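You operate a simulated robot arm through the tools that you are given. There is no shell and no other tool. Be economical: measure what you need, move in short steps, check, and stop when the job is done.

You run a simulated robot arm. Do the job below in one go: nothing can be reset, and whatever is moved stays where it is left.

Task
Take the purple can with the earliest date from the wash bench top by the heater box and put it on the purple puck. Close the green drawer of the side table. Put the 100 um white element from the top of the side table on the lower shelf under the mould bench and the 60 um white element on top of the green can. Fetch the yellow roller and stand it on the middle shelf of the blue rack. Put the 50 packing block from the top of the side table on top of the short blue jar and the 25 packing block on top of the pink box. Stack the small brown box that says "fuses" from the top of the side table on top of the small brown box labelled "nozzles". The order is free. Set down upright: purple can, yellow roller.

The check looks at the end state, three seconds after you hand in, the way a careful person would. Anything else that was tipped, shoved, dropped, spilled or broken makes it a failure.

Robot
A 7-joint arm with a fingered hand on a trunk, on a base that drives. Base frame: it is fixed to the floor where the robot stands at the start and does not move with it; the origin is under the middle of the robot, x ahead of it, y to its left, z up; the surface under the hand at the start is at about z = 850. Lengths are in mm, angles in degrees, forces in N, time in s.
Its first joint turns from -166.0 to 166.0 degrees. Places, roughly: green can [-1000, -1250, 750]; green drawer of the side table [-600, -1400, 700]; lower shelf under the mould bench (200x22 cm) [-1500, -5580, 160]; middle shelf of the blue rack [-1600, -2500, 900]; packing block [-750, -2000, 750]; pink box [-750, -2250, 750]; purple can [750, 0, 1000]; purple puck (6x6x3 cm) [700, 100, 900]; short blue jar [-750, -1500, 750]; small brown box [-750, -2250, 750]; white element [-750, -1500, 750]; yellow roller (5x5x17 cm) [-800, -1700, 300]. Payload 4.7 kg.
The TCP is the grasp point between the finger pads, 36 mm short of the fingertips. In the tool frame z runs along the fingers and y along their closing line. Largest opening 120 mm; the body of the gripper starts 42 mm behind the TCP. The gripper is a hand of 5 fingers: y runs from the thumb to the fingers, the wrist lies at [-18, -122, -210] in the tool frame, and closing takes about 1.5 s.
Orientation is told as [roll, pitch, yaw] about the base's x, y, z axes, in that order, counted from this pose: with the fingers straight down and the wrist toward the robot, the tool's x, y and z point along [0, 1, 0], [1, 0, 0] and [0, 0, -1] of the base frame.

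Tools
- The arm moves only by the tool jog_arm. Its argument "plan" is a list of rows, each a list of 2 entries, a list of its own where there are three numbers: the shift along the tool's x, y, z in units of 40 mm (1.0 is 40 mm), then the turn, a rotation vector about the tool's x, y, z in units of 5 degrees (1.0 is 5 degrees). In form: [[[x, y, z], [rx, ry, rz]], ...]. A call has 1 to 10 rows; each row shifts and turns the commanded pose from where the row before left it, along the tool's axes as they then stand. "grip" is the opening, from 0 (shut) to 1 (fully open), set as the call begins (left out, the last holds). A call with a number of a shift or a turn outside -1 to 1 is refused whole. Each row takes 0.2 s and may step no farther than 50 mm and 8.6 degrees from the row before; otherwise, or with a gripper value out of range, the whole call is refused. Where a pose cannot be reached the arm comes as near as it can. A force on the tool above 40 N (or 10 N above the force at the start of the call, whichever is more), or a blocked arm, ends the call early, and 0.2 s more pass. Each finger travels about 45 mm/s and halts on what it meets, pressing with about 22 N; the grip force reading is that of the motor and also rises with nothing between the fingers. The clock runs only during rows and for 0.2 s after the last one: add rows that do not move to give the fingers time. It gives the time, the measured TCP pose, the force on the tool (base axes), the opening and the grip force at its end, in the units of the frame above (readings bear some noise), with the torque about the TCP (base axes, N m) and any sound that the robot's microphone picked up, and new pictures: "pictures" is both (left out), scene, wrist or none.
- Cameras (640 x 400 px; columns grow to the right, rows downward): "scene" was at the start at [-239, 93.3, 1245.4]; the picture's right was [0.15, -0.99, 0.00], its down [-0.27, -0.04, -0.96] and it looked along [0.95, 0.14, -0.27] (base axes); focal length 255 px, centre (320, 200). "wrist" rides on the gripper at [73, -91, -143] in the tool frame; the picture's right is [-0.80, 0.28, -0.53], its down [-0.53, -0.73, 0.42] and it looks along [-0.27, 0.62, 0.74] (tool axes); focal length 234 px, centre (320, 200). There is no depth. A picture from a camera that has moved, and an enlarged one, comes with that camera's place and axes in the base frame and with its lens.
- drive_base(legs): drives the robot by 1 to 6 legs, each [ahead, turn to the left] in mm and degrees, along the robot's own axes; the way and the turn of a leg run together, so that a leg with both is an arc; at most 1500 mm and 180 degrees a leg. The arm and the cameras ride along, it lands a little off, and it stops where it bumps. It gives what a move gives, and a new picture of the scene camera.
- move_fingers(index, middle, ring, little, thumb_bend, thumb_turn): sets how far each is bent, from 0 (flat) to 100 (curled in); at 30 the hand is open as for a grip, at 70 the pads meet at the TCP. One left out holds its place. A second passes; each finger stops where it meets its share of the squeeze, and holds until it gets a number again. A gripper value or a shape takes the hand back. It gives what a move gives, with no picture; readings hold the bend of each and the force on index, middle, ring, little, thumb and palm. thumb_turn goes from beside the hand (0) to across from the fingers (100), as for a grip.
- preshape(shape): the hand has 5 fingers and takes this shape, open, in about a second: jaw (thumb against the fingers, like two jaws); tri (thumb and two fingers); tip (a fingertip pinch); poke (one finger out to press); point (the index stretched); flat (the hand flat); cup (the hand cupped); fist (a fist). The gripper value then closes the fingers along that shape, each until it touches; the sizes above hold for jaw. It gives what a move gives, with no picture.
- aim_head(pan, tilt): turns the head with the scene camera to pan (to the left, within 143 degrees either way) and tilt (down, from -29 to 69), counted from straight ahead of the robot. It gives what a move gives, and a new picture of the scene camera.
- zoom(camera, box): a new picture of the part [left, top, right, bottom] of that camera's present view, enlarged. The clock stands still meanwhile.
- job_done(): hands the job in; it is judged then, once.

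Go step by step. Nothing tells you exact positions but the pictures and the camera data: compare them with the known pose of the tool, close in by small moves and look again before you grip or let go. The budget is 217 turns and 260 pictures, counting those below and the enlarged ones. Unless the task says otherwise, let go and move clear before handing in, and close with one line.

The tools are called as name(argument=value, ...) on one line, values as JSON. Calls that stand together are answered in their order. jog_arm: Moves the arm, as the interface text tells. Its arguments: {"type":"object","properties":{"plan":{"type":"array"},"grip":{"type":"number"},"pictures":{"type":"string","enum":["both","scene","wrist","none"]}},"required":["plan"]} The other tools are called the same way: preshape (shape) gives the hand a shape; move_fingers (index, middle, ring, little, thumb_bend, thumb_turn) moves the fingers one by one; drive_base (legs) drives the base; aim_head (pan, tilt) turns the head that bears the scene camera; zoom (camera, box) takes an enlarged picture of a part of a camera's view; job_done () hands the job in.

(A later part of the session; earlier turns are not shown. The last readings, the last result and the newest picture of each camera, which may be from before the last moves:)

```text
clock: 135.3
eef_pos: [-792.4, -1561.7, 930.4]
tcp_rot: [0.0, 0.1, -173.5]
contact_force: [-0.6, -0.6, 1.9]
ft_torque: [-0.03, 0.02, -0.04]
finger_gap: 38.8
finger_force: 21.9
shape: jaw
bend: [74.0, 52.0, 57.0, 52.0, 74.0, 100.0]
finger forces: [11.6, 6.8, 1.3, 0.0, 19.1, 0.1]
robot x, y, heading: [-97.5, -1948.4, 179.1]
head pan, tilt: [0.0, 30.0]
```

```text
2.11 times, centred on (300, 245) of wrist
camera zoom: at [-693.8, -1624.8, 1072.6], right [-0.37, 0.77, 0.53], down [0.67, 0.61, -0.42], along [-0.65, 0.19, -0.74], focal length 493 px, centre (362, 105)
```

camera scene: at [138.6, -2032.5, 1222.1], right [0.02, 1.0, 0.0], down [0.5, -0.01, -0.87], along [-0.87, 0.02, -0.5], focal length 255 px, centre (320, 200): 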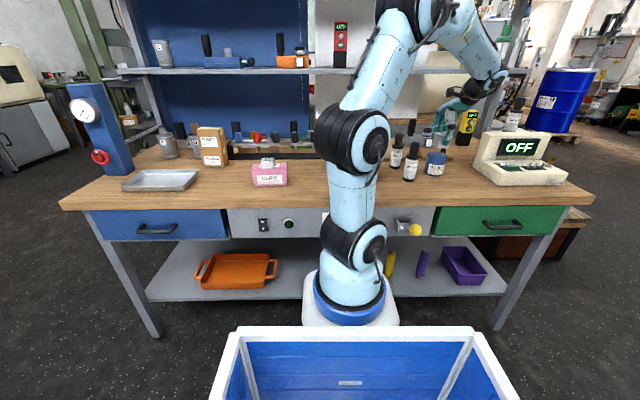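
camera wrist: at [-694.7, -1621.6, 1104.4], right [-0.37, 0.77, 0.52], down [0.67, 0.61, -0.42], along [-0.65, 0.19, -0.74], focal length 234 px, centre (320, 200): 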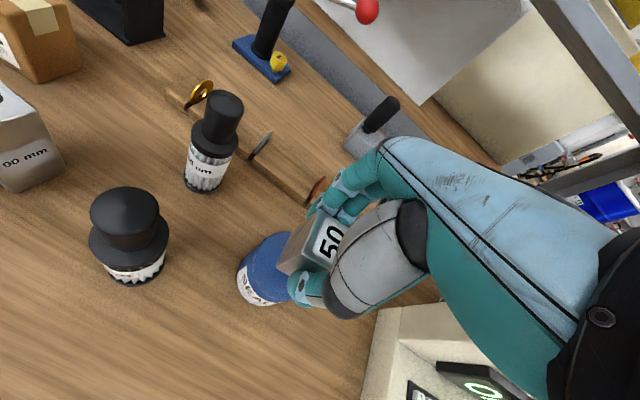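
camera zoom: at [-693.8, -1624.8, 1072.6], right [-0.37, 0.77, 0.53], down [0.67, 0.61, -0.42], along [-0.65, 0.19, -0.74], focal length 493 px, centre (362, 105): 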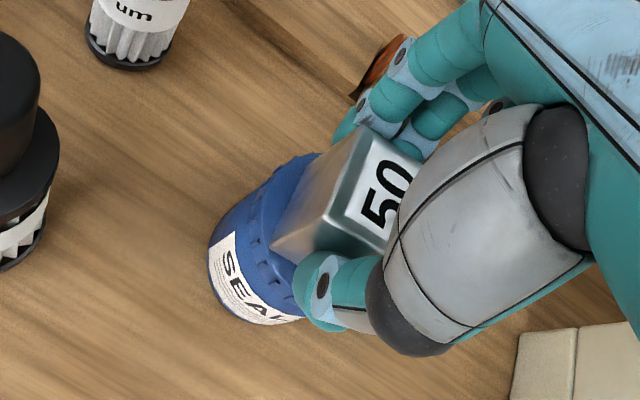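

The block rests on the lid, centred within a few mm. Release and rise.

jog_arm(plan=[[[0, 0, 0], [0, 0, 0]], [[0, 0, 0], [0, 0, 0]], [[0, 0, 0], [0, 0, 0]], [[0, 0, 0], [0, 0, 0]], [[0, 0, 0], [0, 0, 0]], [[0, 0, 0], [0, 0, 0]]], grip=0.68, pictures="none")

jog_arm(plan=[[[0, 0, -0.3], [0, 0, 0]], [[0, 0, -0.8], [0, 0, 0]], [[0, 0, -1], [0, 0, 0]], [[0, 0, -1], [0, 0, 0]], [[0.7, 0, 0], [0, 0, 0]], [[0.8, 0, 0], [0, 0, 0]], [[0.8, 0, 0], [0, 0, 0]], [[0, 0, 0], [0, 0, 0]]], pictures="both")

zoom(camera="scene", box=[380, 110, 470, 190])

```text
clock: 136.7
eef_pos: [-791.8, -1561.8, 929.5]
tcp_rot: [0.0, -0.1, -173.4]
contact_force: [-0.1, 0.0, -0.4]
ft_torque: [0.03, 0.02, -0.02]
finger_gap: 81.2
finger_force: 0.0
shape: jaw
bend: [27.0, 38.0, 35.0, 35.0, 61.0, 100.0]
finger forces: [0.0, 0.0, 0.0, 0.0, 0.0, 0.0]
robot x, y, heading: [-96.4, -1944.9, 178.8]
head pan, tilt: [0.0, 30.0]
```

```text
clock: 138.5
eef_pos: [-782.9, -1655.2, 1054.6]
tcp_rot: [0.1, 0.0, -173.5]
contact_force: [-0.4, -0.8, 0.1]
ft_torque: [-0.01, 0.0, -0.02]
finger_gap: 81.2
finger_force: 0.1
shape: jaw
bend: [27.0, 38.0, 35.0, 35.0, 61.0, 100.0]
finger forces: [0.0, 0.0, 0.1, 0.1, 0.0, 0.0]
robot x, y, heading: [-99.9, -1948.4, 179.1]
head pan, tilt: [0.0, 30.0]
camera scene: at [138.6, -2032.6, 1222.1], right [0.02, 1.0, 0.0], down [0.5, -0.01, -0.87], along [-0.87, 0.02, -0.5], focal length 255 px, centre (320, 200)
camera wrist: at [-683.8, -1717.7, 1196.3], right [-0.37, 0.77, 0.52], down [0.67, 0.61, -0.42], along [-0.65, 0.19, -0.74], focal length 234 px, centre (320, 200)
```

scene: 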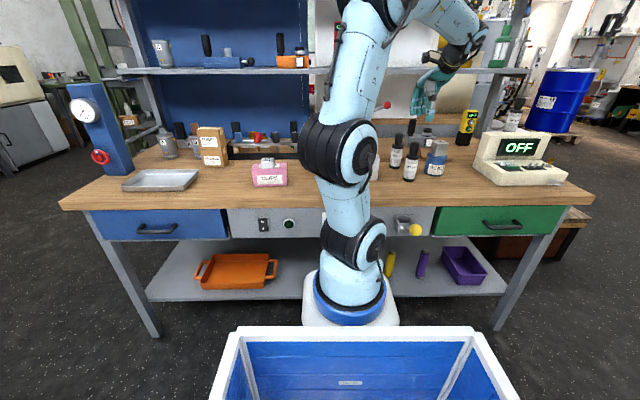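
wrist: 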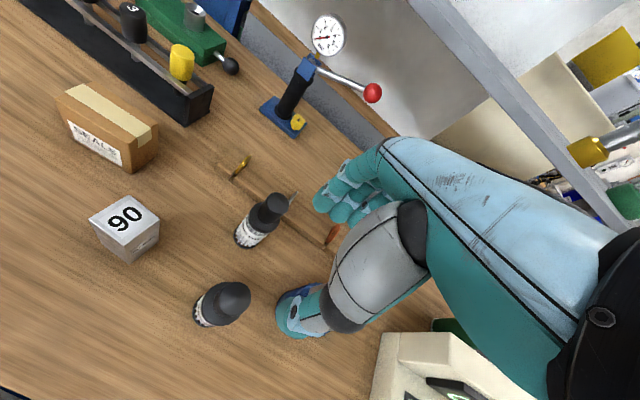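

```text
5.00 times, centred on (425, 150) of scene
camera zoom: at [138.6, -2032.6, 1222.1], right [0.02, 1.0, 0.0], down [0.5, -0.01, -0.87], along [-0.87, 0.02, -0.5], focal length 1275 px, centre (-205, 450)
```

zoom: 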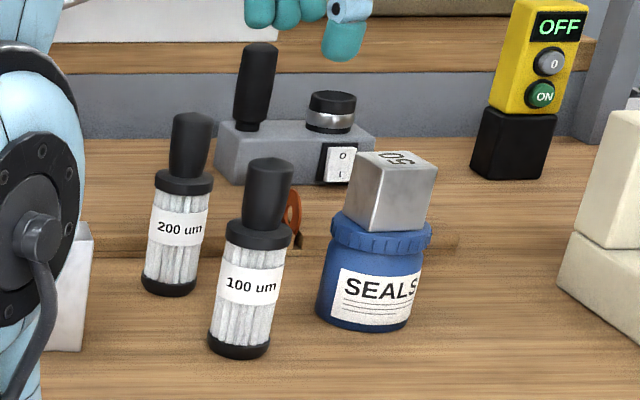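

The 50 block is on the jar. Now I'll look around for the blue rack and the mould bench.

aim_head(pan=45, tilt=15)

aim_head(pan=100, tilt=15)

```text
clock: 139.6
eef_pos: [-782.5, -1655.2, 1054.7]
tcp_rot: [0.0, 0.0, -173.4]
contact_force: [-0.2, 0.0, -0.2]
ft_torque: [0.03, 0.01, -0.02]
finger_gap: 81.1
finger_force: 0.0
shape: jaw
bend: [27.0, 38.0, 35.0, 35.0, 61.0, 100.0]
finger forces: [0.1, 0.0, 0.0, 0.0, 0.2, 0.0]
robot x, y, heading: [-95.8, -1950.5, 179.1]
head pan, tilt: [45.0, 15.0]
camera scene: at [161.7, -2099.0, 1246.3], right [-0.69, 0.72, 0.0], down [0.19, 0.18, -0.97], along [-0.7, -0.67, -0.26], focal length 255 px, centre (320, 200)
```

scene: 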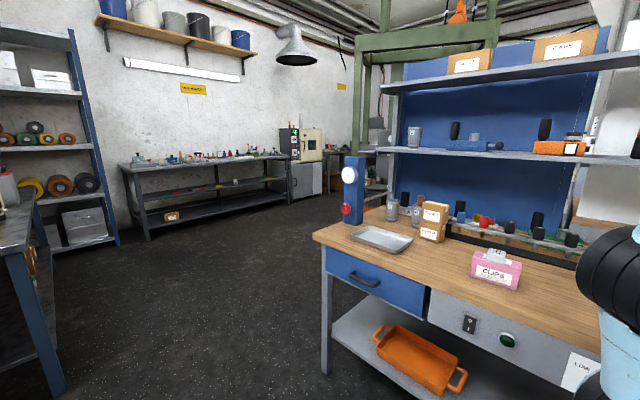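

```text
clock: 140.9
eef_pos: [-782.2, -1655.3, 1053.9]
tcp_rot: [-0.1, 0.0, -173.3]
contact_force: [-0.6, -0.7, 0.1]
ft_torque: [-0.02, 0.02, 0.04]
finger_gap: 81.0
finger_force: 0.1
shape: jaw
bend: [27.0, 38.0, 35.0, 35.0, 61.0, 100.0]
finger forces: [0.0, 0.0, 0.1, 0.1, 0.0, 0.0]
robot x, y, heading: [-97.8, -1949.2, 178.9]
head pan, tilt: [100.0, 15.0]
camera scene: at [243.5, -2126.6, 1246.3], right [-0.99, -0.15, 0.0], down [-0.04, 0.26, -0.97], along [0.15, -0.95, -0.26], focal length 255 px, centre (320, 200)
```

scene: 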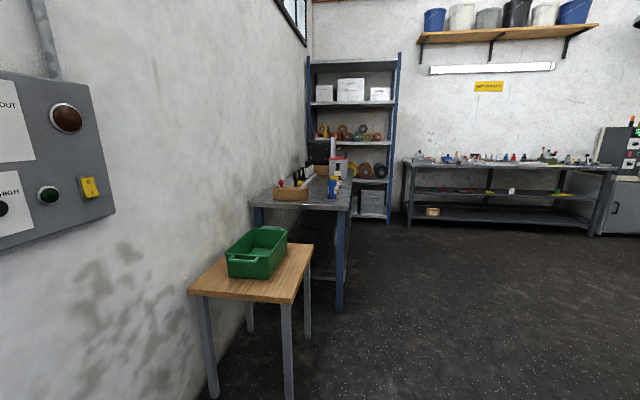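

The mould bench stands at the far wall. The blue rack should be near (-1600, -2500), beyond the side table's left end, so I'll look there.

aim_head(pan=32, tilt=12)

zoom(camera="scene", box=[160, 90, 400, 240])

```text
clock: 142.3
eef_pos: [-781.9, -1654.6, 1055.0]
tcp_rot: [0.0, 0.0, -173.5]
contact_force: [0.0, -0.1, 0.4]
ft_torque: [0.03, -0.02, -0.01]
finger_gap: 81.3
finger_force: 0.0
shape: jaw
bend: [27.0, 38.0, 35.0, 35.0, 61.0, 100.0]
finger forces: [0.0, 0.0, 0.0, 0.0, 0.0, 0.1]
robot x, y, heading: [-98.9, -1948.3, 179.0]
head pan, tilt: [32.0, 12.0]
camera scene: at [149.1, -2082.2, 1251.2], right [-0.51, 0.86, 0.0], down [0.18, 0.11, -0.98], along [-0.84, -0.5, -0.21], focal length 255 px, centre (320, 200)
```

scene: 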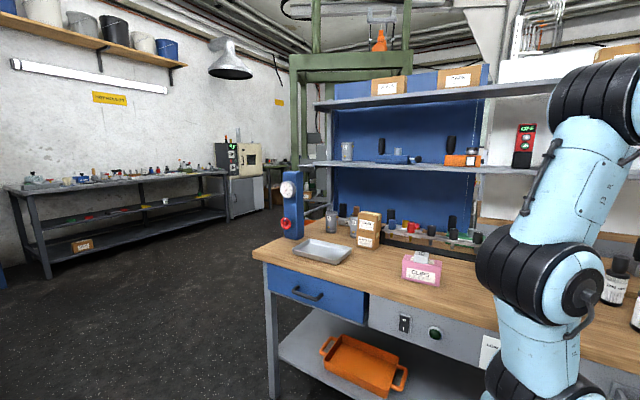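

```text
2.67 times, centred on (280, 165) of scene
camera zoom: at [149.1, -2082.2, 1251.2], right [-0.51, 0.86, 0.0], down [0.18, 0.11, -0.98], along [-0.84, -0.5, -0.21], focal length 680 px, centre (427, 293)
```

zoom: 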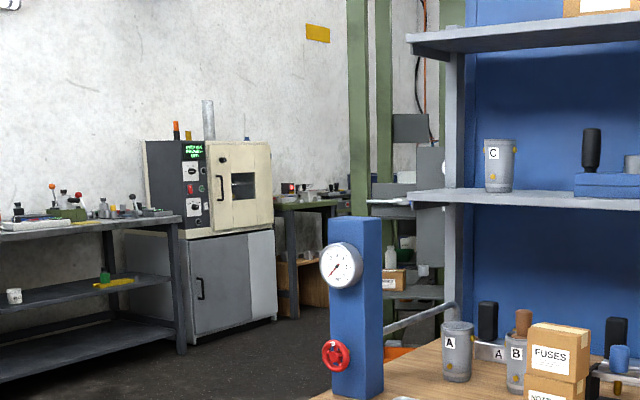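

The rack lies behind the table; I'll find it when I get there. First comes the yellow roller, at about (-753, -1677), standing on the lower shelf at z ≈ 260. I'll back off so I can reach in horizontally.

drive_base(legs=[[-500, 0]])

aim_head(pan=-5, tilt=32)

```text
clock: 145.2
eef_pos: [-282.2, -1664.6, 1054.4]
tcp_rot: [0.1, 0.0, -173.5]
contact_force: [-0.2, 0.6, 0.1]
ft_torque: [0.02, 0.0, -0.03]
finger_gap: 81.0
finger_force: 0.0
shape: jaw
bend: [27.0, 38.0, 35.0, 35.0, 61.0, 100.0]
finger forces: [0.0, 0.0, 0.0, 0.0, 0.0, 0.0]
robot x, y, heading: [404.2, -1956.8, 179.0]
head pan, tilt: [32.0, 12.0]
camera scene: at [649.1, -2092.5, 1251.2], right [-0.51, 0.86, 0.0], down [0.18, 0.11, -0.98], along [-0.84, -0.5, -0.21], focal length 255 px, centre (320, 200)
```

scene: 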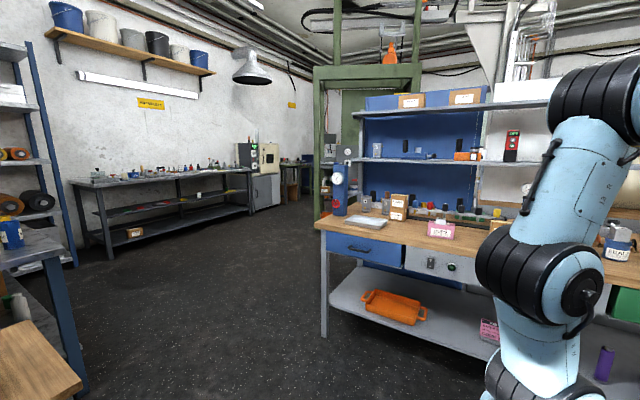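

```text
clock: 146.2
eef_pos: [-281.6, -1663.8, 1054.5]
tcp_rot: [-0.1, 0.0, -173.5]
contact_force: [-0.4, 0.1, 0.2]
ft_torque: [-0.01, -0.02, 0.0]
finger_gap: 81.3
finger_force: 0.0
shape: jaw
bend: [27.0, 38.0, 35.0, 35.0, 61.0, 100.0]
finger forces: [0.1, 0.0, 0.1, 0.0, 0.0, 0.0]
robot x, y, heading: [403.4, -1958.0, 178.8]
head pan, tilt: [-5.0, 32.0]
camera scene: at [640.1, -2035.2, 1219.0], right [0.11, 0.99, 0.0], down [0.53, -0.06, -0.85], along [-0.84, 0.09, -0.53], focal length 255 px, centre (320, 200)
```

scene: 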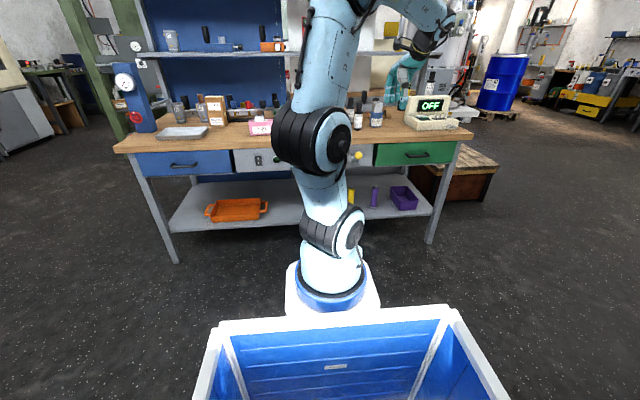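

I'll rotate the hand so it points forward with the fingers closing sideways: first yaw it.

jog_arm(plan=[[[0, 0, 0], [0, 0, 1]], [[0, 0, 0], [0, 0, 1]], [[0, 0, 0], [0, 0, 1]], [[0, 0, 0], [0, 0, 1]], [[0, 0, 0], [0, 0, 1]], [[0, 0, 0], [0, 0, 1]], [[0, 0, 0], [0, 0, 1]], [[0, 0, 0], [0, 0, 1]], [[0, 0, 0], [0, 0, 1]], [[0, 0, 0], [0, 0, 1]]], pictures="none")

jog_arm(plan=[[[0, 0, 0], [0, 0, 1]], [[0, 0, 0], [0, 0, 1]], [[0, 0, 0], [0, 0, 1]], [[0, 0, 0], [0, 0, 1]], [[0, 0, 0], [0, 0, 1]], [[0, 0, 0], [0, 0, 1]], [[0, 0, 0], [0, 0, 1]], [[0, 0, 0], [0, 0, 1]], [[0, 0, 0], [0, 0, 1]], [[0, 0, 0], [0, 0, 0.3]]], pictures="none")

jog_arm(plan=[[[0, 0, 0], [0, 1, 0]], [[0, 0, 0], [0, 1, 0]], [[0, 0, 0], [0, 1, 0]], [[0, 0, 0], [0, 1, 0]], [[0, 0, 0], [0, 1, 0]], [[0, 0, 0], [0, 1, 0]], [[0, 0, 0], [0, 1, 0]], [[0, 0, 0], [0, 1, 0]], [[0, 0, 0], [0, 1, 0]]], pictures="both")

```text
clock: 148.4
eef_pos: [-283.2, -1664.5, 1055.0]
tcp_rot: [-0.1, 0.1, 136.4]
contact_force: [-0.4, 0.0, -0.3]
ft_torque: [0.0, -0.03, -0.01]
finger_gap: 81.2
finger_force: 0.1
shape: jaw
bend: [27.0, 38.0, 35.0, 35.0, 61.0, 100.0]
finger forces: [0.0, 0.1, 0.0, 0.0, 0.1, 0.1]
robot x, y, heading: [404.0, -1956.1, 178.9]
head pan, tilt: [-5.0, 32.0]
```

```text
clock: 150.6
eef_pos: [-281.4, -1664.4, 1054.4]
tcp_rot: [0.1, 0.1, 89.9]
contact_force: [0.7, -1.4, -0.3]
ft_torque: [-0.03, 0.01, -0.02]
finger_gap: 81.0
finger_force: 0.0
shape: jaw
bend: [27.0, 38.0, 35.0, 35.0, 61.0, 100.0]
finger forces: [0.0, 0.0, 0.1, 0.0, 0.1, 0.0]
robot x, y, heading: [402.2, -1954.7, 178.5]
head pan, tilt: [-5.0, 32.0]
```

```text
clock: 152.6
eef_pos: [-281.4, -1664.5, 1055.0]
tcp_rot: [44.9, 0.1, 90.1]
contact_force: [0.1, 0.5, 0.3]
ft_torque: [-0.01, 0.0, 0.02]
finger_gap: 81.6
finger_force: 0.0
shape: jaw
bend: [27.0, 38.0, 35.0, 35.0, 61.0, 100.0]
finger forces: [0.1, 0.1, 0.1, 0.0, 0.1, 0.1]
robot x, y, heading: [403.4, -1957.6, 178.9]
head pan, tilt: [-5.0, 32.0]
camera scene: at [640.1, -2035.1, 1219.0], right [0.11, 0.99, 0.0], down [0.53, -0.06, -0.85], along [-0.84, 0.09, -0.53], focal length 255 px, centre (320, 200)
camera wrist: at [-232.0, -1756.5, 1205.7], right [0.94, 0.28, -0.2], down [0.08, -0.73, -0.68], along [-0.33, 0.62, -0.71], focal length 234 px, centre (320, 200)
```

scene: 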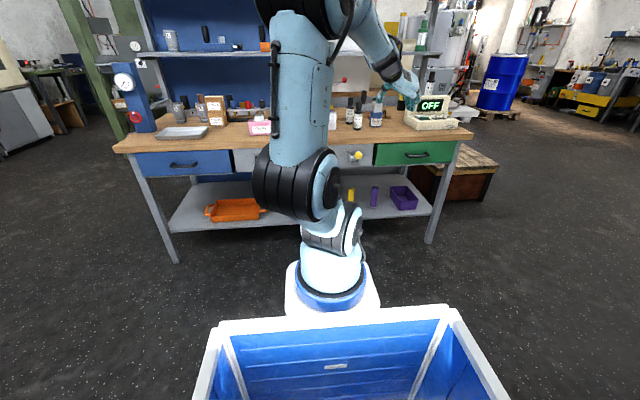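
wrist: 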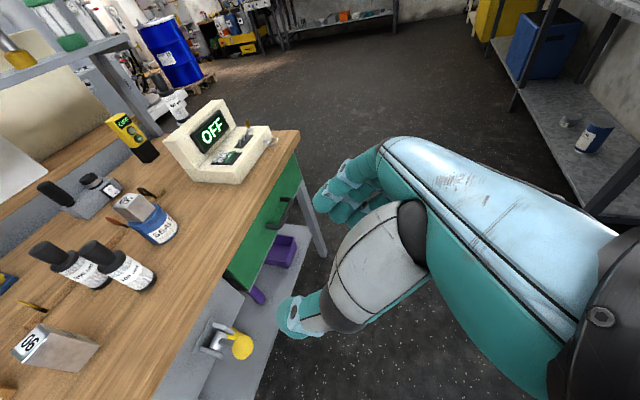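

The hand is tilted 45° with the fingers closing sideways. I'll continue to 70° and begin lowering well in front of the table, clear of the yellow lever.

jog_arm(plan=[[[0, 0, 0.6], [0, 1, 0]], [[0, 0, 0.6], [0, 1, 0]], [[0, 0, 0.6], [0, 1, 0]], [[0, 0, 0.6], [0, 1, 0]], [[0, 0, 0.4], [0, 1, 0]], [[-0.94, 0, 0.34], [0, 0, 0]], [[-0.94, 0, 0.34], [0, 0, 0]], [[-0.94, 0, 0.34], [0, 0, 0]], [[-0.94, 0, 0.34], [0, 0, 0]], [[-0.94, 0, 0.34], [0, 0, 0]]], pictures="none")

jog_arm(plan=[[[-0.94, 0, 0.34], [0, 0, 0]], [[-0.94, 0, 0.34], [0, 0, 0]], [[-0.94, 0, 0.34], [0, 0, 0]], [[-0.94, 0, 0.34], [0, 0, 0]], [[-0.94, 0, 0.34], [0, 0, 0]], [[0, 0, 0], [0, 0, 0]]], pictures="both")

```text
clock: 154.8
eef_pos: [-331.4, -1690.7, 963.3]
tcp_rot: [68.5, 0.8, 90.0]
contact_force: [0.8, -0.4, -0.1]
ft_torque: [0.0, -0.01, -0.02]
finger_gap: 81.2
finger_force: 0.2
shape: jaw
bend: [27.0, 38.0, 35.0, 35.0, 61.0, 100.0]
finger forces: [0.1, 0.1, 0.0, 0.1, 0.0, 0.1]
out of reach, approached as far as the arm can: row 6, 7, 8, 9, 10
robot x, y, heading: [403.7, -1955.5, 178.8]
head pan, tilt: [-5.0, 32.0]
```

```text
clock: 156.2
eef_pos: [-292.9, -1713.4, 935.7]
tcp_rot: [68.2, 1.0, 89.9]
contact_force: [0.5, 0.3, -0.3]
ft_torque: [-0.01, 0.01, 0.01]
finger_gap: 81.3
finger_force: 0.0
shape: jaw
bend: [27.0, 38.0, 35.0, 35.0, 61.0, 100.0]
finger forces: [0.0, 0.1, 0.0, 0.1, 0.0, 0.1]
out of reach, approached as far as the arm can: row 1, 2, 3, 4, 5
robot x, y, heading: [403.1, -1959.1, 178.8]
head pan, tilt: [-5.0, 32.0]
camera scene: at [640.2, -2035.1, 1219.0], right [0.11, 0.99, 0.0], down [0.53, -0.06, -0.85], along [-0.84, 0.09, -0.53], focal length 255 px, centre (320, 200)
camera wrist: at [-187.5, -1804.2, 1057.2], right [0.79, 0.27, -0.56], down [-0.2, -0.74, -0.64], along [-0.58, 0.61, -0.53], focal length 234 px, centre (320, 200)
```

scene: 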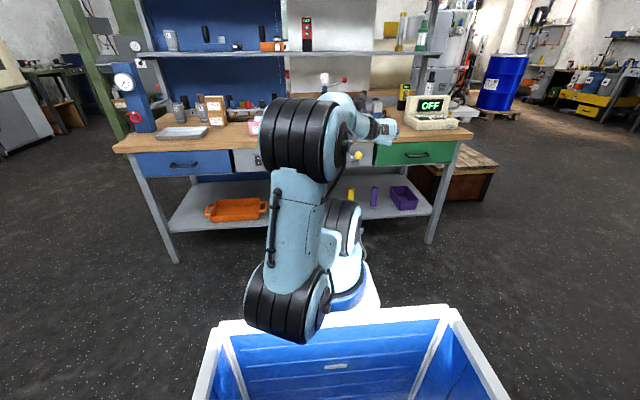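
wrist: 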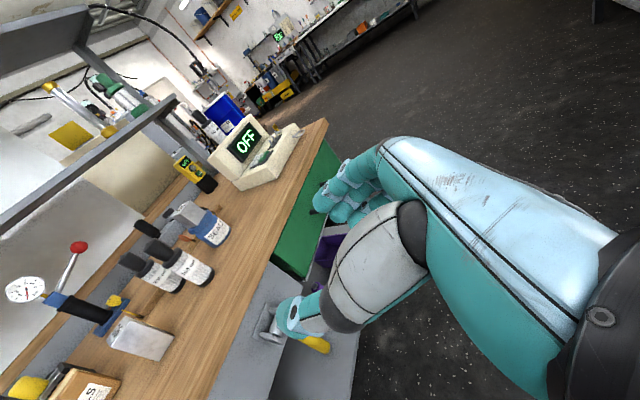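

The arm folds back on itself this close. I'll stretch it forward above the table edge first.

jog_arm(plan=[[[0.3, 0, 0.82], [0, 0, 0]], [[0.3, 0, 0.82], [0, 0, 0]], [[0.3, 0, 0.82], [0, 0, 0]], [[0.3, 0, 0.82], [0, 0, 0]], [[0.3, 0, 0.82], [0, 0, 0]], [[0.3, 0, 0.82], [0, 0, 0]], [[0, 0, 0], [0, 0, 0]]], pictures="scene")

drive_base(legs=[[-90, 0]])

```text
clock: 157.8
eef_pos: [-465.2, -1728.5, 996.0]
tcp_rot: [69.5, 0.3, 90.0]
contact_force: [-0.5, 0.6, -0.3]
ft_torque: [0.01, 0.02, -0.01]
finger_gap: 81.4
finger_force: 0.0
shape: jaw
bend: [27.0, 38.0, 35.0, 35.0, 61.0, 100.0]
finger forces: [0.0, 0.1, 0.1, 0.0, 0.0, 0.0]
out of reach, approached as far as the arm can: row 1, 2, 3, 4, 5
robot x, y, heading: [401.4, -1957.6, 178.6]
head pan, tilt: [-5.0, 32.0]
camera scene: at [640.2, -2035.1, 1219.0], right [0.11, 0.99, 0.0], down [0.53, -0.06, -0.85], along [-0.84, 0.09, -0.53], focal length 255 px, centre (320, 200)
```

scene: 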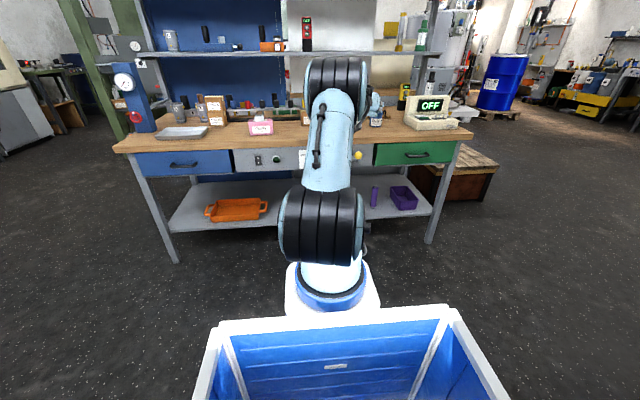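

```text
clock: 158.9
eef_pos: [-372.0, -1730.5, 995.8]
tcp_rot: [69.5, 0.1, 90.0]
contact_force: [-0.3, 0.3, 0.4]
ft_torque: [-0.02, -0.01, -0.02]
finger_gap: 81.1
finger_force: 0.0
shape: jaw
bend: [27.0, 38.0, 35.0, 35.0, 61.0, 100.0]
finger forces: [0.0, 0.0, 0.1, 0.0, 0.1, 0.0]
robot x, y, heading: [494.7, -1959.7, 179.0]
head pan, tilt: [-5.0, 32.0]
camera scene: at [731.5, -2037.1, 1219.0], right [0.11, 0.99, 0.0], down [0.53, -0.06, -0.85], along [-0.84, 0.09, -0.53], focal length 255 px, centre (320, 200)
```

scene: 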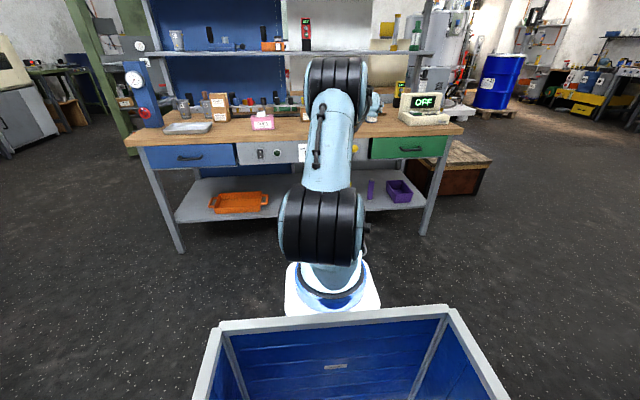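

Now I'll try descending here.

jog_arm(plan=[[[-0.94, 0, 0.34], [0, 0, 0]], [[-0.94, 0, 0.34], [0, 0, 0]], [[-0.94, 0, 0.34], [0, 0, 0]], [[-0.94, 0, 0.34], [0, 0, 0]], [[-0.94, 0, 0.34], [0, 0, 0]], [[-0.94, 0, 0.34], [0, 0, 0]], [[0, 0, 0], [0, 0, 0]]], pictures="scene")

```text
clock: 160.6
eef_pos: [-372.2, -1727.1, 971.2]
tcp_rot: [67.6, 1.0, 90.0]
contact_force: [0.1, 0.7, -0.6]
ft_torque: [0.0, 0.02, 0.0]
finger_gap: 81.4
finger_force: 0.0
shape: jaw
bend: [27.0, 38.0, 35.0, 35.0, 61.0, 100.0]
finger forces: [0.1, 0.0, 0.0, 0.0, 0.0, 0.1]
out of reach, approached as far as the arm can: row 1, 2, 3, 4, 5, 6
robot x, y, heading: [494.8, -1960.9, 178.9]
head pan, tilt: [-5.0, 32.0]
camera scene: at [731.5, -2037.1, 1219.0], right [0.11, 0.99, 0.0], down [0.53, -0.06, -0.85], along [-0.84, 0.09, -0.53], focal length 255 px, centre (320, 200)
```

scene: 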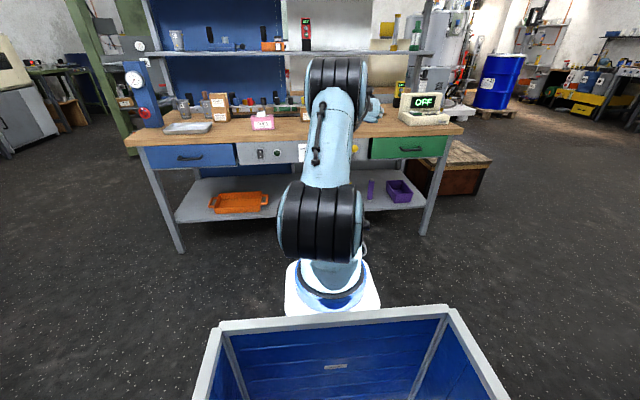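

Joint limits stop that. I'll reduce the tilt to about 55° and test going down again.

jog_arm(plan=[[[0, 0, 0], [0, -1, 0]], [[0, 0, 0], [0, -1, 0]], [[0, 0, 0], [0, -0.6, 0]], [[-0.8, 0, 0.57], [0, 0, 0]], [[-0.8, 0, 0.57], [0, 0, 0]], [[-0.8, 0, 0.57], [0, 0, 0]], [[-0.8, 0, 0.57], [0, 0, 0]], [[-0.8, 0, 0.57], [0, 0, 0]], [[-0.8, 0, 0.57], [0, 0, 0]]], pictures="scene")

```text
clock: 162.6
eef_pos: [-405.0, -1720.6, 827.1]
tcp_rot: [54.6, 0.9, 89.9]
contact_force: [-0.4, -0.1, -0.2]
ft_torque: [0.01, -0.06, 0.01]
finger_gap: 81.2
finger_force: 0.1
shape: jaw
bend: [27.0, 38.0, 35.0, 35.0, 61.0, 99.0]
finger forces: [0.0, 0.0, 0.1, 0.1, 0.0, 0.0]
out of reach, approached as far as the arm can: row 7, 8, 9
robot x, y, heading: [494.7, -1959.2, 178.9]
head pan, tilt: [-5.0, 32.0]
camera scene: at [731.6, -2037.2, 1218.9], right [0.11, 0.99, 0.0], down [0.53, -0.06, -0.85], along [-0.84, 0.09, -0.53], focal length 255 px, centre (320, 200)
```

scene: 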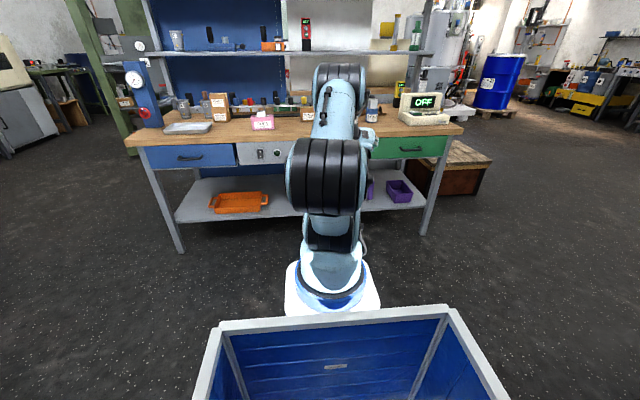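

The limit is the wrist bend; a stretched arm flattens the forearm, so I need more run-up room. I'll approach the roller diagonally from the left front: raise the hand, then reposition the base to about (335, -2450), heading about 145°.

jog_arm(plan=[[[0.8, 0, -0.57], [0, 0, 0]], [[0.8, 0, -0.57], [0, 0, 0]], [[0.8, 0, -0.57], [0, 0, 0]], [[0.8, 0, -0.57], [0, 0, 0]]], pictures="none")

drive_base(legs=[[150, 0], [0, 90], [490, 0], [0, -124]])

```text
clock: 163.6
eef_pos: [-399.6, -1722.2, 981.8]
tcp_rot: [56.4, 0.3, 90.0]
contact_force: [-0.8, -0.4, 0.4]
ft_torque: [0.02, 0.04, 0.01]
finger_gap: 81.2
finger_force: 0.1
shape: jaw
bend: [27.0, 38.0, 35.0, 35.0, 61.0, 99.0]
finger forces: [0.1, 0.0, 0.0, 0.1, 0.1, 0.0]
robot x, y, heading: [488.9, -1961.2, 178.8]
head pan, tilt: [-5.0, 32.0]
```

```text
clock: 176.4
eef_pos: [-274.7, -1746.4, 982.9]
tcp_rot: [56.5, 0.2, 55.6]
contact_force: [0.0, 0.3, 0.0]
ft_torque: [0.01, 0.02, 0.03]
finger_gap: 81.3
finger_force: 0.0
shape: jaw
bend: [27.0, 38.0, 35.0, 35.0, 61.0, 99.0]
finger forces: [0.0, 0.0, 0.1, 0.0, 0.0, 0.1]
robot x, y, heading: [321.2, -2451.0, 144.4]
head pan, tilt: [-5.0, 32.0]
camera scene: at [479.1, -2646.3, 1219.0], right [0.65, 0.76, 0.0], down [0.4, -0.34, -0.85], along [-0.64, 0.55, -0.53], focal length 255 px, centre (320, 200)
```

scene: 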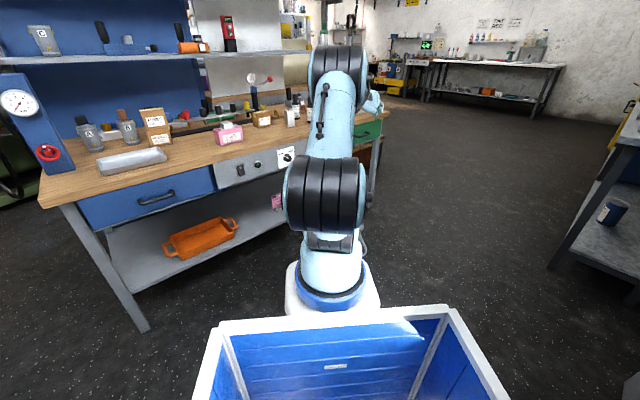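

I'm lined up: the roller lies 1323 mm straight ahead. I'll shift the hand left onto that line and reach out.

jog_arm(plan=[[[0.17, -0.79, 0.25], [0, 0, 0]], [[0.17, -0.79, 0.25], [0, 0, 0]], [[0.17, -0.79, 0.25], [0, 0, 0]], [[0.17, -0.79, 0.25], [0, 0, 0]], [[0.17, -0.79, 0.25], [0, 0, 0]], [[0.17, -0.79, 0.25], [0, 0, 0]], [[0.15, -0.8, 0.25], [0, 0, 0]], [[0, 0, 0], [0, 0, 0]]], pictures="none")

jog_arm(plan=[[[-0.82, 0, 0.56], [0, 0, 0]], [[-0.82, 0, 0.56], [0, 0, 0]], [[-0.82, 0, 0.56], [0, 0, 0]], [[-0.82, 0, 0.56], [0, 0, 0]], [[-0.82, 0, 0.56], [0, 0, 0]], [[-0.82, 0, 0.56], [0, 0, 0]]], pictures="scene")

```text
clock: 178.2
eef_pos: [-471.4, -1882.2, 985.1]
tcp_rot: [56.6, 0.2, 55.5]
contact_force: [-0.2, -0.1, -1.4]
ft_torque: [-0.03, -0.05, 0.0]
finger_gap: 81.4
finger_force: 0.0
shape: jaw
bend: [27.0, 38.0, 35.0, 35.0, 61.0, 99.0]
finger forces: [0.0, 0.0, 0.0, 0.0, 0.1, 0.1]
robot x, y, heading: [328.9, -2442.5, 144.3]
head pan, tilt: [-5.0, 32.0]
```

```text
clock: 179.6
eef_pos: [-503.6, -1861.1, 789.0]
tcp_rot: [55.1, 0.4, 55.6]
contact_force: [-0.5, 0.1, 1.9]
ft_torque: [-0.06, -0.06, 0.02]
finger_gap: 81.2
finger_force: 0.0
shape: jaw
bend: [27.0, 38.0, 35.0, 35.0, 61.0, 99.0]
finger forces: [0.0, 0.1, 0.0, 0.1, 0.1, 0.0]
out of reach, approached as far as the arm can: row 5, 6
robot x, y, heading: [324.5, -2446.1, 144.3]
head pan, tilt: [-5.0, 32.0]
camera scene: at [479.3, -2646.4, 1218.9], right [0.65, 0.76, 0.0], down [0.4, -0.34, -0.85], along [-0.64, 0.55, -0.53], focal length 255 px, centre (320, 200)
```

scene: 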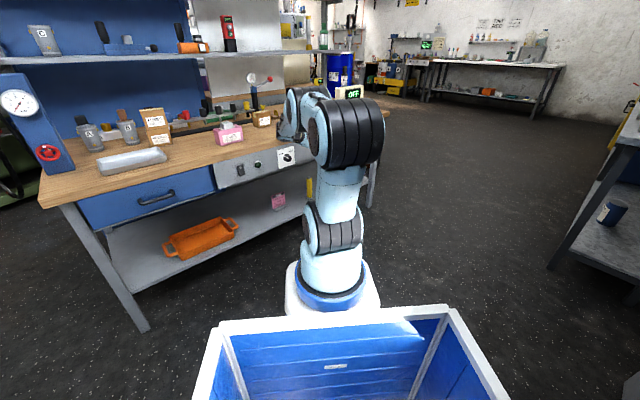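

The forearm is still too steep mid-height. I'll drop the tilt to 35°, go low, then tilt up once the arm is stretched.

jog_arm(plan=[[[0, 0, -0.2], [0, -1, 0]], [[0, 0, -0.2], [0, -1, 0]], [[0, 0, 0], [0, -1, 0]], [[0, 0, 0], [0, -1, 0]], [[-0.57, 0, 0.82], [0, 0, 0]], [[-0.57, 0, 0.82], [0, 0, 0]], [[-0.57, 0, 0.82], [0, 0, 0]], [[-0.57, 0, 0.82], [0, 0, 0]], [[-0.57, 0, 0.82], [0, 0, 0]], [[-0.57, 0, 0.82], [0, 0, 0]]], pictures="scene")

```text
clock: 181.8
eef_pos: [-498.8, -1863.5, 560.1]
tcp_rot: [36.6, 0.2, 55.6]
contact_force: [0.1, -0.1, 1.3]
ft_torque: [-0.08, -0.13, -0.01]
finger_gap: 81.4
finger_force: 0.1
shape: jaw
bend: [27.0, 38.0, 35.0, 35.0, 61.0, 99.0]
finger forces: [0.1, 0.1, 0.0, 0.1, 0.0, 0.0]
robot x, y, heading: [326.9, -2445.2, 144.5]
head pan, tilt: [-5.0, 32.0]
camera scene: at [479.2, -2646.4, 1218.9], right [0.65, 0.76, 0.0], down [0.4, -0.34, -0.85], along [-0.64, 0.55, -0.53], focal length 255 px, centre (320, 200)
```

scene: 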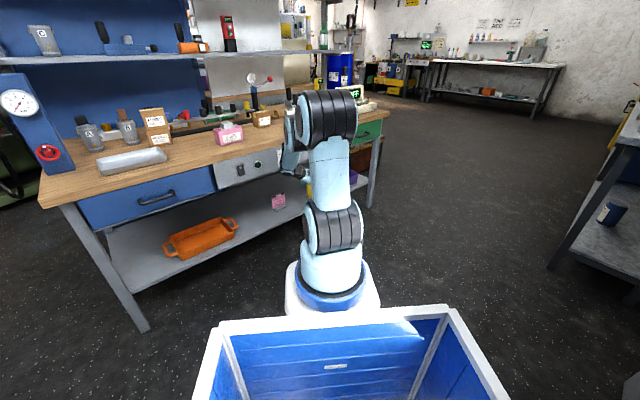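

That works. Down further to z ≈ 390, then I'll try tilting up.

jog_arm(plan=[[[-0.6, 0, 0.8], [0, 0, 0]], [[-0.6, 0, 0.8], [0, 0, 0]], [[-0.6, 0, 0.8], [0, 0, 0]], [[-0.6, 0, 0.8], [0, 0, 0]], [[-0.2, 0, 0.3], [0, 1, 0]], [[0, 0, 0], [0, 1, 0]], [[0, 0, 0], [0, 1, 0]], [[0, 0, 0], [0, 1, 0]], [[0, 0, 0], [0, 0, 0]]], pictures="both")

```text
clock: 183.8
eef_pos: [-502.0, -1862.5, 396.6]
tcp_rot: [38.3, 0.4, 55.7]
contact_force: [-0.8, 0.2, 0.2]
ft_torque: [0.03, 0.04, 0.02]
finger_gap: 81.3
finger_force: 0.0
shape: jaw
bend: [27.0, 38.0, 35.0, 35.0, 61.0, 99.0]
finger forces: [0.0, 0.0, 0.0, 0.0, 0.0, 0.0]
out of reach, approached as far as the arm can: row 5, 6, 7, 8
robot x, y, heading: [324.3, -2448.3, 144.6]
head pan, tilt: [-5.0, 32.0]
camera scene: at [479.0, -2646.3, 1219.0], right [0.65, 0.76, 0.0], down [0.4, -0.34, -0.85], along [-0.64, 0.55, -0.53], focal length 255 px, centre (320, 200)
camera wrist: at [-527.0, -1956.4, 552.3], right [0.95, -0.31, -0.09], down [-0.29, -0.7, -0.66], along [0.14, 0.65, -0.75], focal length 234 px, centre (320, 200)
```

scene: 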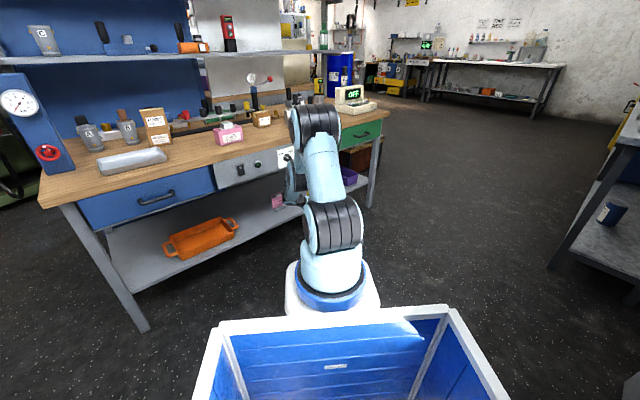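
wrist: 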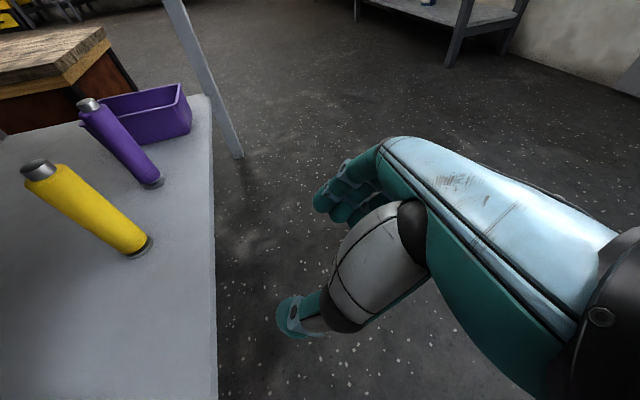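

The tilt is blocked by a wrist limit in this roll. I'll back off, rise, and flip the hand's roll by 180° (thumb to the other side), which may free the wrist.

jog_arm(plan=[[[0.6, 0, -0.78], [0, 0, 0]], [[0.6, 0, -0.78], [0, 0, 0]], [[0.6, 0, -0.78], [0, 0, 0]], [[0.6, 0, -0.78], [0, 0, 0]], [[0.6, 0, -0.78], [0, 0, 0]], [[0.6, 0, -0.78], [0, 0, 0]], [[0.6, 0, -0.78], [0, 0, 0]], [[0.6, 0, -0.78], [0, 0, 0]], [[0.6, 0, -0.78], [0, 0, 0]], [[0.6, 0, -0.78], [0, 0, 0]]], pictures="none")

jog_arm(plan=[[[0.6, 0, -0.78], [0, 0, -0.5]], [[0.6, 0, -0.6], [0, 0, -1]], [[0, 0, 0], [0, 0, -1]], [[0, 0, 0], [0, 0, -1]], [[0, 0, 0], [0, 0, -1]], [[0, 0, 0], [0, 0, -1]], [[0, 0, 0], [0, 0, -1]], [[0, 0, 0], [0, 0, -1]], [[0, 0, 0], [0, 0, -1]], [[0, 0, 0], [0, 0, -1]]], pictures="none")

jog_arm(plan=[[[0, 0, 0], [0, 0, -1]], [[0, 0, 0], [0, 0, -1]], [[0, 0, 0], [0, 0, -1]], [[0, 0, 0], [0, 0, -1]], [[0, 0, 0], [0, 0, -1]], [[0, 0, 0], [0, 0, -1]], [[0, 0, 0], [0, 0, -1]], [[0, 0, 0], [0, 0, -1]], [[0, 0, 0], [0, 0, -1]]], pictures="none")

```text
clock: 186.0
eef_pos: [-496.3, -1862.5, 788.2]
tcp_rot: [38.1, 0.2, 55.8]
contact_force: [0.0, 0.1, -1.8]
ft_torque: [0.05, 0.05, 0.01]
finger_gap: 81.0
finger_force: 0.1
shape: jaw
bend: [27.0, 38.0, 35.0, 35.0, 61.0, 99.0]
finger forces: [0.0, 0.0, 0.0, 0.0, 0.0, 0.0]
robot x, y, heading: [329.0, -2447.6, 144.8]
head pan, tilt: [-5.0, 32.0]
```

```text
clock: 188.2
eef_pos: [-498.2, -1862.0, 864.6]
tcp_rot: [28.2, -27.0, 96.2]
contact_force: [-1.4, 0.0, -0.8]
ft_torque: [0.01, 0.0, 0.0]
finger_gap: 81.2
finger_force: 0.0
shape: jaw
bend: [27.0, 38.0, 35.0, 35.0, 61.0, 99.0]
finger forces: [0.0, 0.0, 0.1, 0.0, 0.1, 0.0]
robot x, y, heading: [325.9, -2448.8, 144.3]
head pan, tilt: [-5.0, 32.0]
```

```text
clock: 190.2
eef_pos: [-490.4, -1869.2, 837.2]
tcp_rot: [1.4, -31.7, 138.2]
contact_force: [0.7, 1.0, 0.6]
ft_torque: [0.01, -0.02, 0.05]
finger_gap: 81.3
finger_force: 0.0
shape: jaw
bend: [27.0, 38.0, 35.0, 35.0, 61.0, 99.0]
finger forces: [0.1, 0.1, 0.0, 0.1, 0.1, 0.0]
out of reach, approached as far as the arm can: row 8, 9
robot x, y, heading: [325.5, -2446.5, 144.2]
head pan, tilt: [-5.0, 32.0]
```

I'll draw back to a more comfortable spot and keep rotating.

jog_arm(plan=[[[0, -0.32, -0.83], [0, 0, 0]], [[0, -0.32, -0.83], [0, 0, 0]], [[0, -0.32, -0.83], [0, 0, 0]], [[0, -0.32, -0.83], [0, 0, 0]], [[0, -0.32, -0.83], [0, 0, 0]], [[0, -0.32, -0.83], [0, 0, 0]], [[0, -0.32, -0.83], [0, 0, -1]], [[0, 0, 0], [0, 0, -1]], [[0, 0, 0], [0, 0, -1]], [[0, 0, 0], [0, 0, -1]]], pictures="none")

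jog_arm(plan=[[[0, 0, 0], [0, 0, -1]], [[0, 0, 0], [0, 0, -1]], [[0, 0, 0], [0, 0, -1]], [[0, 0, 0], [0, 0, -1]], [[0, 0, 0], [0, 0, -1]], [[0, 0, 0], [0, 0, -1]], [[0, 0, 0], [0, 0, -1]], [[0, 0, 0], [0, 0, -1]], [[0, 0, 0], [0, 0, -1]], [[0, 0, 0], [0, 0, -1]]], pictures="scene")

```text
clock: 192.4
eef_pos: [-347.3, -2024.4, 988.6]
tcp_rot: [-16.5, -34.9, 173.3]
contact_force: [0.0, 0.5, 0.5]
ft_torque: [-0.03, 0.01, -0.04]
finger_gap: 81.0
finger_force: 0.1
shape: jaw
bend: [27.0, 38.0, 35.0, 35.0, 61.0, 99.0]
finger forces: [0.0, 0.0, 0.1, 0.1, 0.0, 0.0]
out of reach, approached as far as the arm can: row 1, 2, 3, 4
robot x, y, heading: [322.0, -2450.2, 144.4]
head pan, tilt: [-5.0, 32.0]
```

```text
clock: 194.6
eef_pos: [-348.5, -2022.9, 990.0]
tcp_rot: [-36.9, -10.9, -138.2]
contact_force: [0.0, 0.6, 0.4]
ft_torque: [-0.01, 0.02, 0.0]
finger_gap: 81.4
finger_force: 0.1
shape: jaw
bend: [27.0, 38.0, 35.0, 35.0, 61.0, 99.0]
finger forces: [0.1, 0.0, 0.1, 0.0, 0.0, 0.0]
robot x, y, heading: [328.6, -2445.2, 144.5]
head pan, tilt: [-5.0, 32.0]
camera scene: at [479.1, -2646.3, 1219.0], right [0.65, 0.76, 0.0], down [0.4, -0.34, -0.85], along [-0.64, 0.55, -0.53], focal length 255 px, centre (320, 200)
```

scene: 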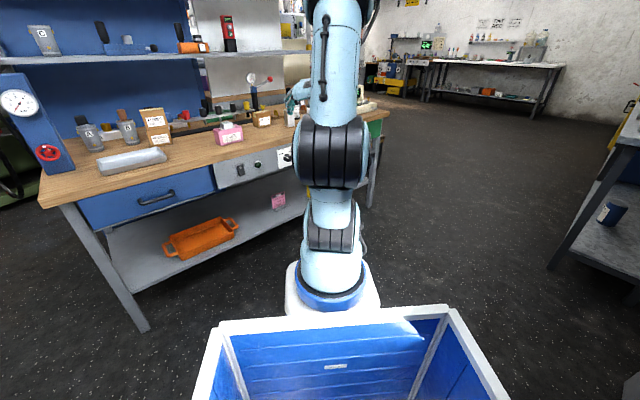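

Nearly flipped. I'll finish the roll, then tilt toward horizontal.

jog_arm(plan=[[[0, 0, 0], [0, 0, -1]], [[0, 0, 0], [0, 0, -1]], [[0, 0, 0], [0, 0, -1]], [[0, 0, 0], [0, 0, -0.2]], [[0, 0, 0], [0, -1, 0]], [[0, 0, 0], [0, -1, 0]], [[0, 0, 0], [0, -1, 0]], [[0, 0, 0], [0, -1, 0]], [[0, 0, 0], [0, -1, 0]], [[0, 0, 0], [0, -1, 0]]], pictures="none")

```text
clock: 196.8
eef_pos: [-350.0, -2024.5, 990.9]
tcp_rot: [-68.3, -1.3, -125.5]
contact_force: [0.7, -0.4, -0.3]
ft_torque: [-0.01, -0.02, 0.0]
finger_gap: 81.3
finger_force: 0.1
shape: jaw
bend: [27.0, 38.0, 35.0, 35.0, 61.0, 99.0]
finger forces: [0.0, 0.1, 0.0, 0.0, 0.0, 0.0]
robot x, y, heading: [325.9, -2447.3, 144.3]
head pan, tilt: [-5.0, 32.0]
```

Tilt 68° holds here. Now I'll descend, moving slightly forward.

jog_arm(plan=[[[-0.3, 0, 0.8], [0, 0, 0]], [[-0.3, 0, 0.8], [0, 0, 0]], [[-0.3, 0, 0.8], [0, 0, 0]], [[0.93, 0, 0.37], [0, 0, 0]], [[0.93, 0, 0.37], [0, 0, 0]], [[0.93, 0, 0.37], [0, 0, 0]], [[0.93, 0, 0.37], [0, 0, 0]], [[0.93, 0, 0.37], [0, 0, 0]], [[0.93, 0, 0.37], [0, 0, 0]]], pictures="none")

```text
clock: 198.8
eef_pos: [-435.9, -1969.4, 746.5]
tcp_rot: [-68.3, -1.2, -125.5]
contact_force: [0.1, 0.2, 0.9]
ft_torque: [-0.02, -0.02, 0.05]
finger_gap: 81.3
finger_force: 0.0
shape: jaw
bend: [27.0, 38.0, 35.0, 35.0, 61.0, 99.0]
finger forces: [0.0, 0.0, 0.1, 0.1, 0.1, 0.0]
robot x, y, heading: [330.2, -2445.2, 144.2]
head pan, tilt: [-5.0, 32.0]
```

The flipped roll works. Continue down to z ≈ 375.

jog_arm(plan=[[[0.93, 0, 0.37], [0, 0, 0]], [[0.93, 0, 0.37], [0, 0, 0]], [[0.93, 0, 0.37], [0, 0, 0]], [[0.93, 0, 0.37], [0, 0, 0]], [[0.93, 0, 0.37], [0, 0, 0]], [[0.93, 0, 0.37], [0, 0, 0]], [[0.93, 0, 0.37], [0, 0, 0]], [[0.93, 0, 0.37], [0, 0, 0]], [[0.93, 0, 0.37], [0, 0, 0]], [[0, 0, 0], [0, 0, 0]]], pictures="both")

```text
clock: 201.0
eef_pos: [-438.1, -1975.2, 386.7]
tcp_rot: [-68.3, -1.1, -125.5]
contact_force: [-0.3, 0.6, 0.0]
ft_torque: [-0.01, -0.02, 0.03]
finger_gap: 81.5
finger_force: 0.1
shape: jaw
bend: [27.0, 38.0, 35.0, 35.0, 61.0, 99.0]
finger forces: [0.0, 0.0, 0.0, 0.0, 0.0, 0.0]
robot x, y, heading: [322.6, -2445.7, 144.6]
head pan, tilt: [-5.0, 32.0]
camera scene: at [479.1, -2646.3, 1219.0], right [0.65, 0.76, 0.0], down [0.4, -0.34, -0.85], along [-0.64, 0.55, -0.53], focal length 255 px, centre (320, 200)
camera wrist: at [-255.6, -1994.9, 368.7], right [0.0, -0.32, 0.95], down [-0.05, 0.95, 0.32], along [-1.0, -0.05, -0.01], focal length 234 px, centre (320, 200)
```

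scene: 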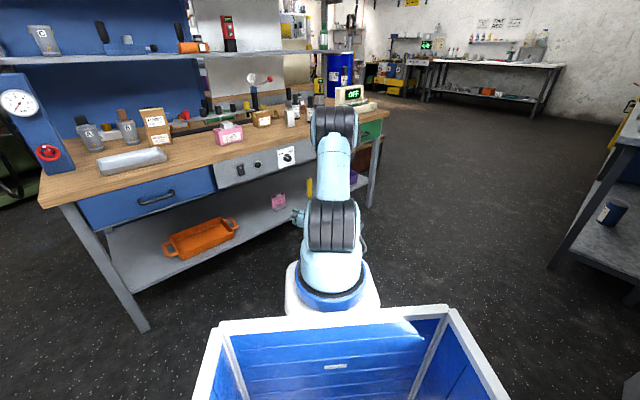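
wrist: 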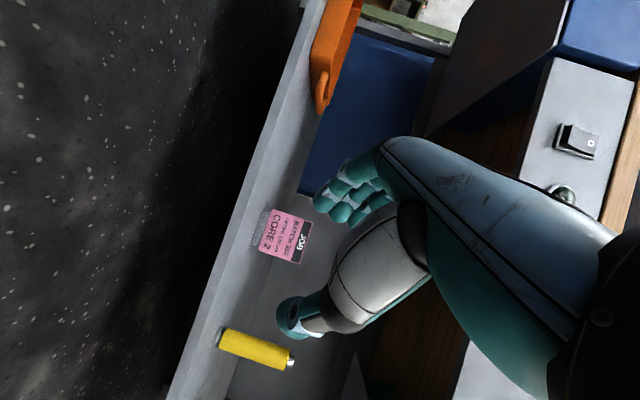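

The roller shows at about (-762, -1678). I'll shift onto its line, extend the arm nearly straight so the forearm passes under the table edge, then drive in part-way.

jog_arm(plan=[[[-0.2, -0.35, 0.65], [0, 0, 0]], [[-0.2, -0.35, 0.65], [0, 0, 0]], [[-0.2, -0.35, 0.65], [0, 0, 0]], [[-0.2, -0.34, 0.65], [0, 0, 0]], [[0, 0, 0], [0, 0, 0]]], pictures="none")

```text
clock: 202.2
eef_pos: [-496.8, -1865.6, 377.2]
tcp_rot: [-68.3, -1.3, -125.5]
contact_force: [-0.1, 0.1, 0.6]
ft_torque: [-0.02, 0.02, 0.0]
finger_gap: 81.3
finger_force: 0.0
shape: jaw
bend: [27.0, 38.0, 35.0, 35.0, 61.0, 99.0]
finger forces: [0.0, 0.0, 0.0, 0.0, 0.0, 0.1]
robot x, y, heading: [325.9, -2445.3, 144.4]
head pan, tilt: [-5.0, 32.0]
```

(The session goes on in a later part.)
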